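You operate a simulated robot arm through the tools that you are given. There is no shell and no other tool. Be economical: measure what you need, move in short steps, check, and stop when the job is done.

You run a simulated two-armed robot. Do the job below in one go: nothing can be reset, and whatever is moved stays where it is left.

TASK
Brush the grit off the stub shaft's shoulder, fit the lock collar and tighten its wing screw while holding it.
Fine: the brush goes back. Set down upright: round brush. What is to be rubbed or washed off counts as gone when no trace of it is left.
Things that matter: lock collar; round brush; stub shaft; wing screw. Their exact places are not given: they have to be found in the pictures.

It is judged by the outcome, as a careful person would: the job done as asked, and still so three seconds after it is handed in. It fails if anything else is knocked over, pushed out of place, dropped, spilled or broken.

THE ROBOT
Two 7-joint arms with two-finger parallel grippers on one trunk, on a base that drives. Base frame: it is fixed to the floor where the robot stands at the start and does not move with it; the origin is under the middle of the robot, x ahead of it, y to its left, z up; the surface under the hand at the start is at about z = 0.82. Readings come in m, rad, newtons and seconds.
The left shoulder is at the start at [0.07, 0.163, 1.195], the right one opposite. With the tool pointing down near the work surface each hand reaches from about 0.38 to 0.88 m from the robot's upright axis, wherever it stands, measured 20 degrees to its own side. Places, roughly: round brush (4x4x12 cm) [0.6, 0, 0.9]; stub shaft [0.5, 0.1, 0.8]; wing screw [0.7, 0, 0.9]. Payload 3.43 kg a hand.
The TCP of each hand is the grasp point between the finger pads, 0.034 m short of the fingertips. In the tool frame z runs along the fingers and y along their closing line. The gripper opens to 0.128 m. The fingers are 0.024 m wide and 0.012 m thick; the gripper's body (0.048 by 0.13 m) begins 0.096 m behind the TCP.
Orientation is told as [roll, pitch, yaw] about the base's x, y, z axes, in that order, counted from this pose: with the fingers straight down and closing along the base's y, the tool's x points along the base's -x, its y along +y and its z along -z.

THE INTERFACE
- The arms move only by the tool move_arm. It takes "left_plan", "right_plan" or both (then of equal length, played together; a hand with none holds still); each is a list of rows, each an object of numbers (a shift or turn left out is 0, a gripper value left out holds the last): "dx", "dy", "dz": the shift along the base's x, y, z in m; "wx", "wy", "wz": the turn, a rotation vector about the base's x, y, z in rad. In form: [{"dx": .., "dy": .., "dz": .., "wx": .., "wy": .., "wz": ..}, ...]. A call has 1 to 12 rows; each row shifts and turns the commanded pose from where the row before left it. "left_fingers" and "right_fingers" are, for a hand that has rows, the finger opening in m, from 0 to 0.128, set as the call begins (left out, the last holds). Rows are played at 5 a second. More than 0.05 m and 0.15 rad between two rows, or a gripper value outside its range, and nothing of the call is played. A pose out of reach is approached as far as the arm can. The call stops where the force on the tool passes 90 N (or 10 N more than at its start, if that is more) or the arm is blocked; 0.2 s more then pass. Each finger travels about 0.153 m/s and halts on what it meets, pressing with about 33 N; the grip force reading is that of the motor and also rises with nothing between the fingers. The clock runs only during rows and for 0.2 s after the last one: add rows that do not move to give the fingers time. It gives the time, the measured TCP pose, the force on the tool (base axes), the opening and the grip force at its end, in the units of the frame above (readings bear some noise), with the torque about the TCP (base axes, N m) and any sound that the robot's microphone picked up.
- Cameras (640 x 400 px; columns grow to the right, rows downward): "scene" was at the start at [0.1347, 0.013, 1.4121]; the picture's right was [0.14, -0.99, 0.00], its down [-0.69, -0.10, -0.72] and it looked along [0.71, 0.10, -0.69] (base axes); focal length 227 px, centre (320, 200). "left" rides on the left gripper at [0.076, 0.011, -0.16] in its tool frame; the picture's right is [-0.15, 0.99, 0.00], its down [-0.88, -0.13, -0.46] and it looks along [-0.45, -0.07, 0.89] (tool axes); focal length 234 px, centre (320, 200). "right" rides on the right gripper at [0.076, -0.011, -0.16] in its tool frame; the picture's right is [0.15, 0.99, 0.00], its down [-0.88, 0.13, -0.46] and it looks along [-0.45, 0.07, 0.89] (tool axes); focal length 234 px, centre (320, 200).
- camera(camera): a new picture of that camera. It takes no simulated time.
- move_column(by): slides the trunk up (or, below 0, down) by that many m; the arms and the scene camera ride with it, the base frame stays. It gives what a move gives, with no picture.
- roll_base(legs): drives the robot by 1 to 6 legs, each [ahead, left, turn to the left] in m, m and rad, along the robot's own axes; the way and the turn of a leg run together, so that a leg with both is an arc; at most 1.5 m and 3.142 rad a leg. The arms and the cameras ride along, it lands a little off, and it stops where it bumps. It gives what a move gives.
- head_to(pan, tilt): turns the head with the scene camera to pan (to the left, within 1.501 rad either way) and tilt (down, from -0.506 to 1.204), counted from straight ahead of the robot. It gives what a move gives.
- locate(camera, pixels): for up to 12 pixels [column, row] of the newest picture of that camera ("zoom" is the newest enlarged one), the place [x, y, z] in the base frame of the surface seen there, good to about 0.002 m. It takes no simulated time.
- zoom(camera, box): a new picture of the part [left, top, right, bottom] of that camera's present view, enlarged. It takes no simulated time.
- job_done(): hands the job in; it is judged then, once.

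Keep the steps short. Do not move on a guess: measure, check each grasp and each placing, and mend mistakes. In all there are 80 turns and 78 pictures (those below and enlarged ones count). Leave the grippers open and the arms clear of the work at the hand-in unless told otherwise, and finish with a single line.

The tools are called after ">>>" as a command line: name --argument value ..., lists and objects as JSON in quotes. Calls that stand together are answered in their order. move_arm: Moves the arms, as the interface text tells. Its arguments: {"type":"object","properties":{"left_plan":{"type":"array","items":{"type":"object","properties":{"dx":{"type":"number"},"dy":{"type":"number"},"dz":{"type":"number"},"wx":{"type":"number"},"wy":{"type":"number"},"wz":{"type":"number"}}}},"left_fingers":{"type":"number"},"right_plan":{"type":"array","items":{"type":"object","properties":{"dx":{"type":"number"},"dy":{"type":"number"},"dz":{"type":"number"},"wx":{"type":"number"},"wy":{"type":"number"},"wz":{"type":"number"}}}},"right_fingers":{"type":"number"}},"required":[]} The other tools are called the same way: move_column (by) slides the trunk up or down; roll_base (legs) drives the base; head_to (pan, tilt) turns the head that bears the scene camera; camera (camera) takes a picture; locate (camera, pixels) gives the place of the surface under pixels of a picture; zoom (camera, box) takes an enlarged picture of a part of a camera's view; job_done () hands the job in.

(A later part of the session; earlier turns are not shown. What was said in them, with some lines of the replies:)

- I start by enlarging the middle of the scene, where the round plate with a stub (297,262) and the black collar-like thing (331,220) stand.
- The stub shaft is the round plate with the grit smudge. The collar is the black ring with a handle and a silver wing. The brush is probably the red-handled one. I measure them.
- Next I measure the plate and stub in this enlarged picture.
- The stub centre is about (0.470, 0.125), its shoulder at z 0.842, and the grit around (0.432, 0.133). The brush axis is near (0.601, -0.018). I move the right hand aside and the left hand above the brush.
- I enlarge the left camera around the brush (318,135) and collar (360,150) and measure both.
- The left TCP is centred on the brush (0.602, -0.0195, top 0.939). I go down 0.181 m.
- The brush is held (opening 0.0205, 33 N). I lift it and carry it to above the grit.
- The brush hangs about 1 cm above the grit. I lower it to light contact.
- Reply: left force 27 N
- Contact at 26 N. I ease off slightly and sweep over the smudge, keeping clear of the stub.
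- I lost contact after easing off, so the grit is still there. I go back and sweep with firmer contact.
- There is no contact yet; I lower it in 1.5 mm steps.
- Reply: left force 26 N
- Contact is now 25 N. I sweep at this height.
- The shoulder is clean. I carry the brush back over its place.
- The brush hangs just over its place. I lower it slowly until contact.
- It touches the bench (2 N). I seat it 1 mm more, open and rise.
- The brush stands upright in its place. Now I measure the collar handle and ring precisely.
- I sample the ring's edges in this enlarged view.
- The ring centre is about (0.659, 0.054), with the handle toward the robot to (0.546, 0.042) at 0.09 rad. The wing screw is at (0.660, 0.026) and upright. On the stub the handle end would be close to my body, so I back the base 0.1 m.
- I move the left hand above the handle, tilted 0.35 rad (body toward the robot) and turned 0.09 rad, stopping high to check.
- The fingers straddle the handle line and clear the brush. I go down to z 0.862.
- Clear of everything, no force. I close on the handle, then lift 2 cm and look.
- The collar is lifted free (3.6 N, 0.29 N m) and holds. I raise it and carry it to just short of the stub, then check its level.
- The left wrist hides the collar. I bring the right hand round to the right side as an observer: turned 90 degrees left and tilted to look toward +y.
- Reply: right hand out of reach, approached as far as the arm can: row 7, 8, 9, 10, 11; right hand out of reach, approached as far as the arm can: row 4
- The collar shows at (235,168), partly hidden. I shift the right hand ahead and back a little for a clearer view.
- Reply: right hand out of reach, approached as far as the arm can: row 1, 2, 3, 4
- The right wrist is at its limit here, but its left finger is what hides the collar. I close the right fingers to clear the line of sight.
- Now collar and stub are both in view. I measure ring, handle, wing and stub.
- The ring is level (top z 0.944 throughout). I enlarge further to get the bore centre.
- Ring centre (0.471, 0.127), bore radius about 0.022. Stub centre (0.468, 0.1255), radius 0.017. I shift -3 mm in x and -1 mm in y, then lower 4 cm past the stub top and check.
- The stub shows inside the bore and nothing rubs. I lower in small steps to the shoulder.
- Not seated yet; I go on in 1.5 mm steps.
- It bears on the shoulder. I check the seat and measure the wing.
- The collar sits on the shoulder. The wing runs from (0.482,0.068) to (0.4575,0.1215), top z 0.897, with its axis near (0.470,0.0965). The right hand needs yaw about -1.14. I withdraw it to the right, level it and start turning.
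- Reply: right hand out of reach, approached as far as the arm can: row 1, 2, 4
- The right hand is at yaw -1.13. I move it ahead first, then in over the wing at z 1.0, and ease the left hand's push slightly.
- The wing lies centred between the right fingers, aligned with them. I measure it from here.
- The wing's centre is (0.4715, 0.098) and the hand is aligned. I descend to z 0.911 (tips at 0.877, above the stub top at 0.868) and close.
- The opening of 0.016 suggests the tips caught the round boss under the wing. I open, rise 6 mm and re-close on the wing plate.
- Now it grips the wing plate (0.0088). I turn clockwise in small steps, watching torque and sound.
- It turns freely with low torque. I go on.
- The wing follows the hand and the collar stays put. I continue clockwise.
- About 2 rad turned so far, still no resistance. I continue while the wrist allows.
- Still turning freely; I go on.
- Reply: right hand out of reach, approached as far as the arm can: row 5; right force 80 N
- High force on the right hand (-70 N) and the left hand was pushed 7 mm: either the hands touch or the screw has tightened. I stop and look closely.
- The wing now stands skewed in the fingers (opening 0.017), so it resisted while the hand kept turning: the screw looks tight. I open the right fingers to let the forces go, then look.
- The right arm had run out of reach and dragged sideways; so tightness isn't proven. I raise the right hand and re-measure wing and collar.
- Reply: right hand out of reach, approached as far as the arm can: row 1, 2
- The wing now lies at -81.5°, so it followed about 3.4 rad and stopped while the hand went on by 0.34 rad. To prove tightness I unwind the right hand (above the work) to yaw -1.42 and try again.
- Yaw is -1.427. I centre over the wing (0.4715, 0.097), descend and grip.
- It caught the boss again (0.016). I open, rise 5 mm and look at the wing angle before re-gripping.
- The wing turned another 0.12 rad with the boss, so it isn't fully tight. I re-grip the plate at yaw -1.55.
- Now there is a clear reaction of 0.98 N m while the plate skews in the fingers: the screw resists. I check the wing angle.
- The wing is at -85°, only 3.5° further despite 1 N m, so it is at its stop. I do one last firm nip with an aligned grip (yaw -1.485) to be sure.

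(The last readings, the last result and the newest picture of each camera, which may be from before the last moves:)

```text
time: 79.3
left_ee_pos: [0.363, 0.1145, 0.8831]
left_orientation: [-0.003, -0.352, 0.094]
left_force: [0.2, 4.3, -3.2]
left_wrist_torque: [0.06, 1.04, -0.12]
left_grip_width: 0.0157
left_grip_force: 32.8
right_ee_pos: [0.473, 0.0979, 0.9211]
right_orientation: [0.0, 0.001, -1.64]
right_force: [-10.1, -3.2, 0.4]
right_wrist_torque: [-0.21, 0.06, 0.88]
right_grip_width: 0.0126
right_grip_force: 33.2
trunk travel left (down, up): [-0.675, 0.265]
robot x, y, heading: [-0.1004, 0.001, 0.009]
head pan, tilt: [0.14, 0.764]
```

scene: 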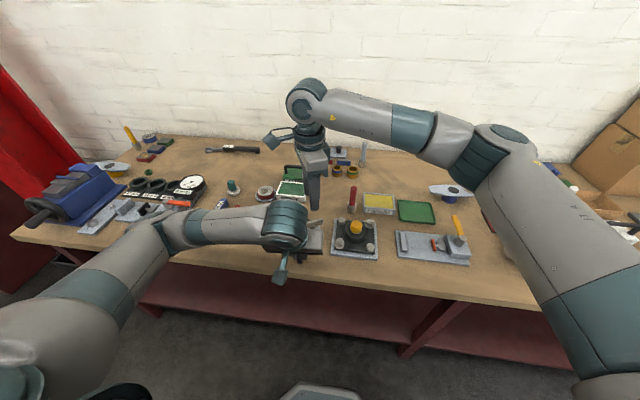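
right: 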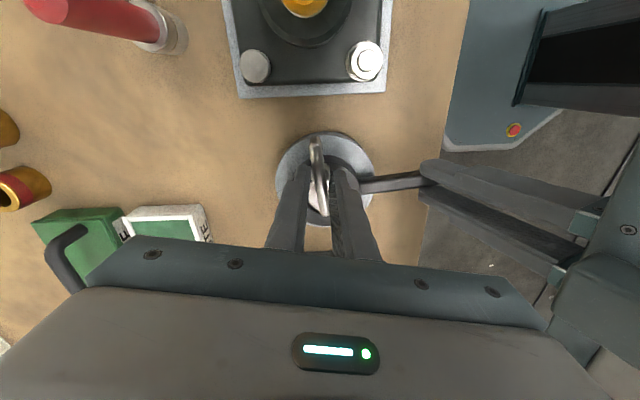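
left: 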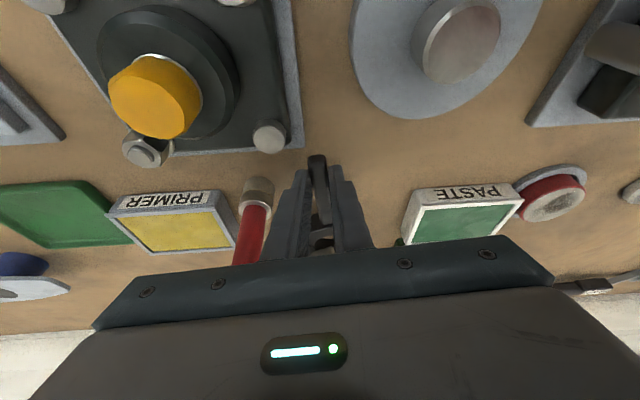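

It resists firmly and doesn't turn: tight. I release the wing, lift the right hand and withdraw it to the right.

>>> move_arm --right_plan '[{}, {"dz": 0.045}, {"dz": 0.045}, {"dz": 0.045}, {"dy": -0.045}, {"dy": -0.045}, {"dy": -0.045}, {"dy": -0.045}, {"dy": -0.045}, {"dy": -0.045}]' --right_fingers 0.06

>>> move_arm --left_plan '[{}, {}, {"dx": -0.012, "dz": 0.035}, {"dx": -0.015, "dz": 0.042}, {"dx": -0.015, "dz": 0.042}, {"dz": 0.045}, {"dy": 0.045}, {"dy": 0.045}, {"dy": 0.045}]' --left_fingers 0.045

>>> camera --camera "scene"

>>> zoom --camera "scene" --box '[260, 170, 400, 270]'

```text
time: 81.5
left_ee_pos: [0.3621, 0.1138, 0.8805]
left_orientation: [0.0, -0.351, 0.094]
left_force: [-4.0, 1.5, -2.9]
left_wrist_torque: [0.14, 0.41, 0.4]
left_grip_width: 0.0154
left_grip_force: 33.3
right_ee_pos: [0.4723, -0.1725, 1.0588]
right_orientation: [0.0, 0.002, -1.642]
right_force: [-0.4, -0.2, 0.7]
right_wrist_torque: [0.01, 0.01, -0.01]
right_grip_width: 0.0597
right_grip_force: 0.0
trunk travel left (down, up): [-0.675, 0.265]
robot x, y, heading: [-0.1006, -0.0009, -0.0]
head pan, tilt: [0.14, 0.764]
```

```text
time: 83.5
left_ee_pos: [0.3526, 0.2437, 1.05]
left_orientation: [-0.004, -0.347, 0.091]
left_force: [0.0, 0.3, -0.2]
left_wrist_torque: [-0.06, -0.03, 0.0]
left_grip_width: 0.0452
left_grip_force: 0.0
left hand out of reach, approached as far as the arm can: row 5, 7, 8, 9
right_ee_pos: [0.4719, -0.17, 1.0592]
right_orientation: [0.003, -0.002, -1.639]
right_force: [-0.7, 1.6, 1.1]
right_wrist_torque: [-0.03, -0.04, 0.0]
right_grip_width: 0.0601
right_grip_force: 0.1
trunk travel left (down, up): [-0.675, 0.265]
robot x, y, heading: [-0.0958, -0.0054, 0.004]
head pan, tilt: [0.14, 0.764]
```

```text
30 pictures are left
```

scene: 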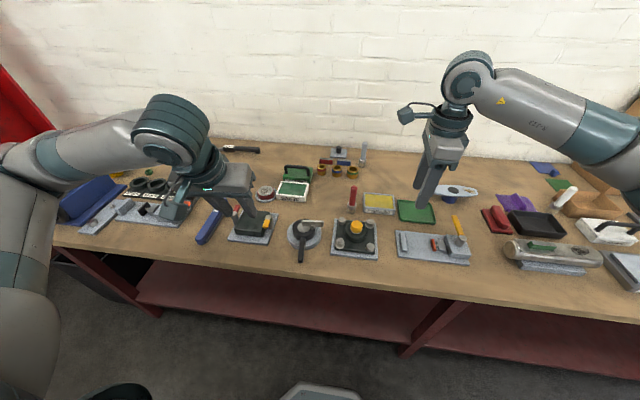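

```text
4.00 times, centred on (330, 220) of scene
```

zoom: 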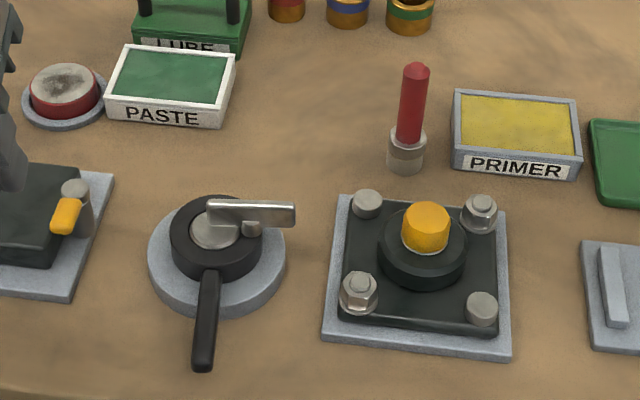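

The shoulder is clean, and the collar sits flat on it (ring top 0.864–0.867 all round) with the wing at its stop. The brush stands upright in its place. Both hands are open and clear, so I hand in.

>>> job_done

```text
The job is handed in.
```

The grit is gone from the shoulder, the collar is seated with its wing screw turned tight while the left hand held it, and the brush is back upright in its place.
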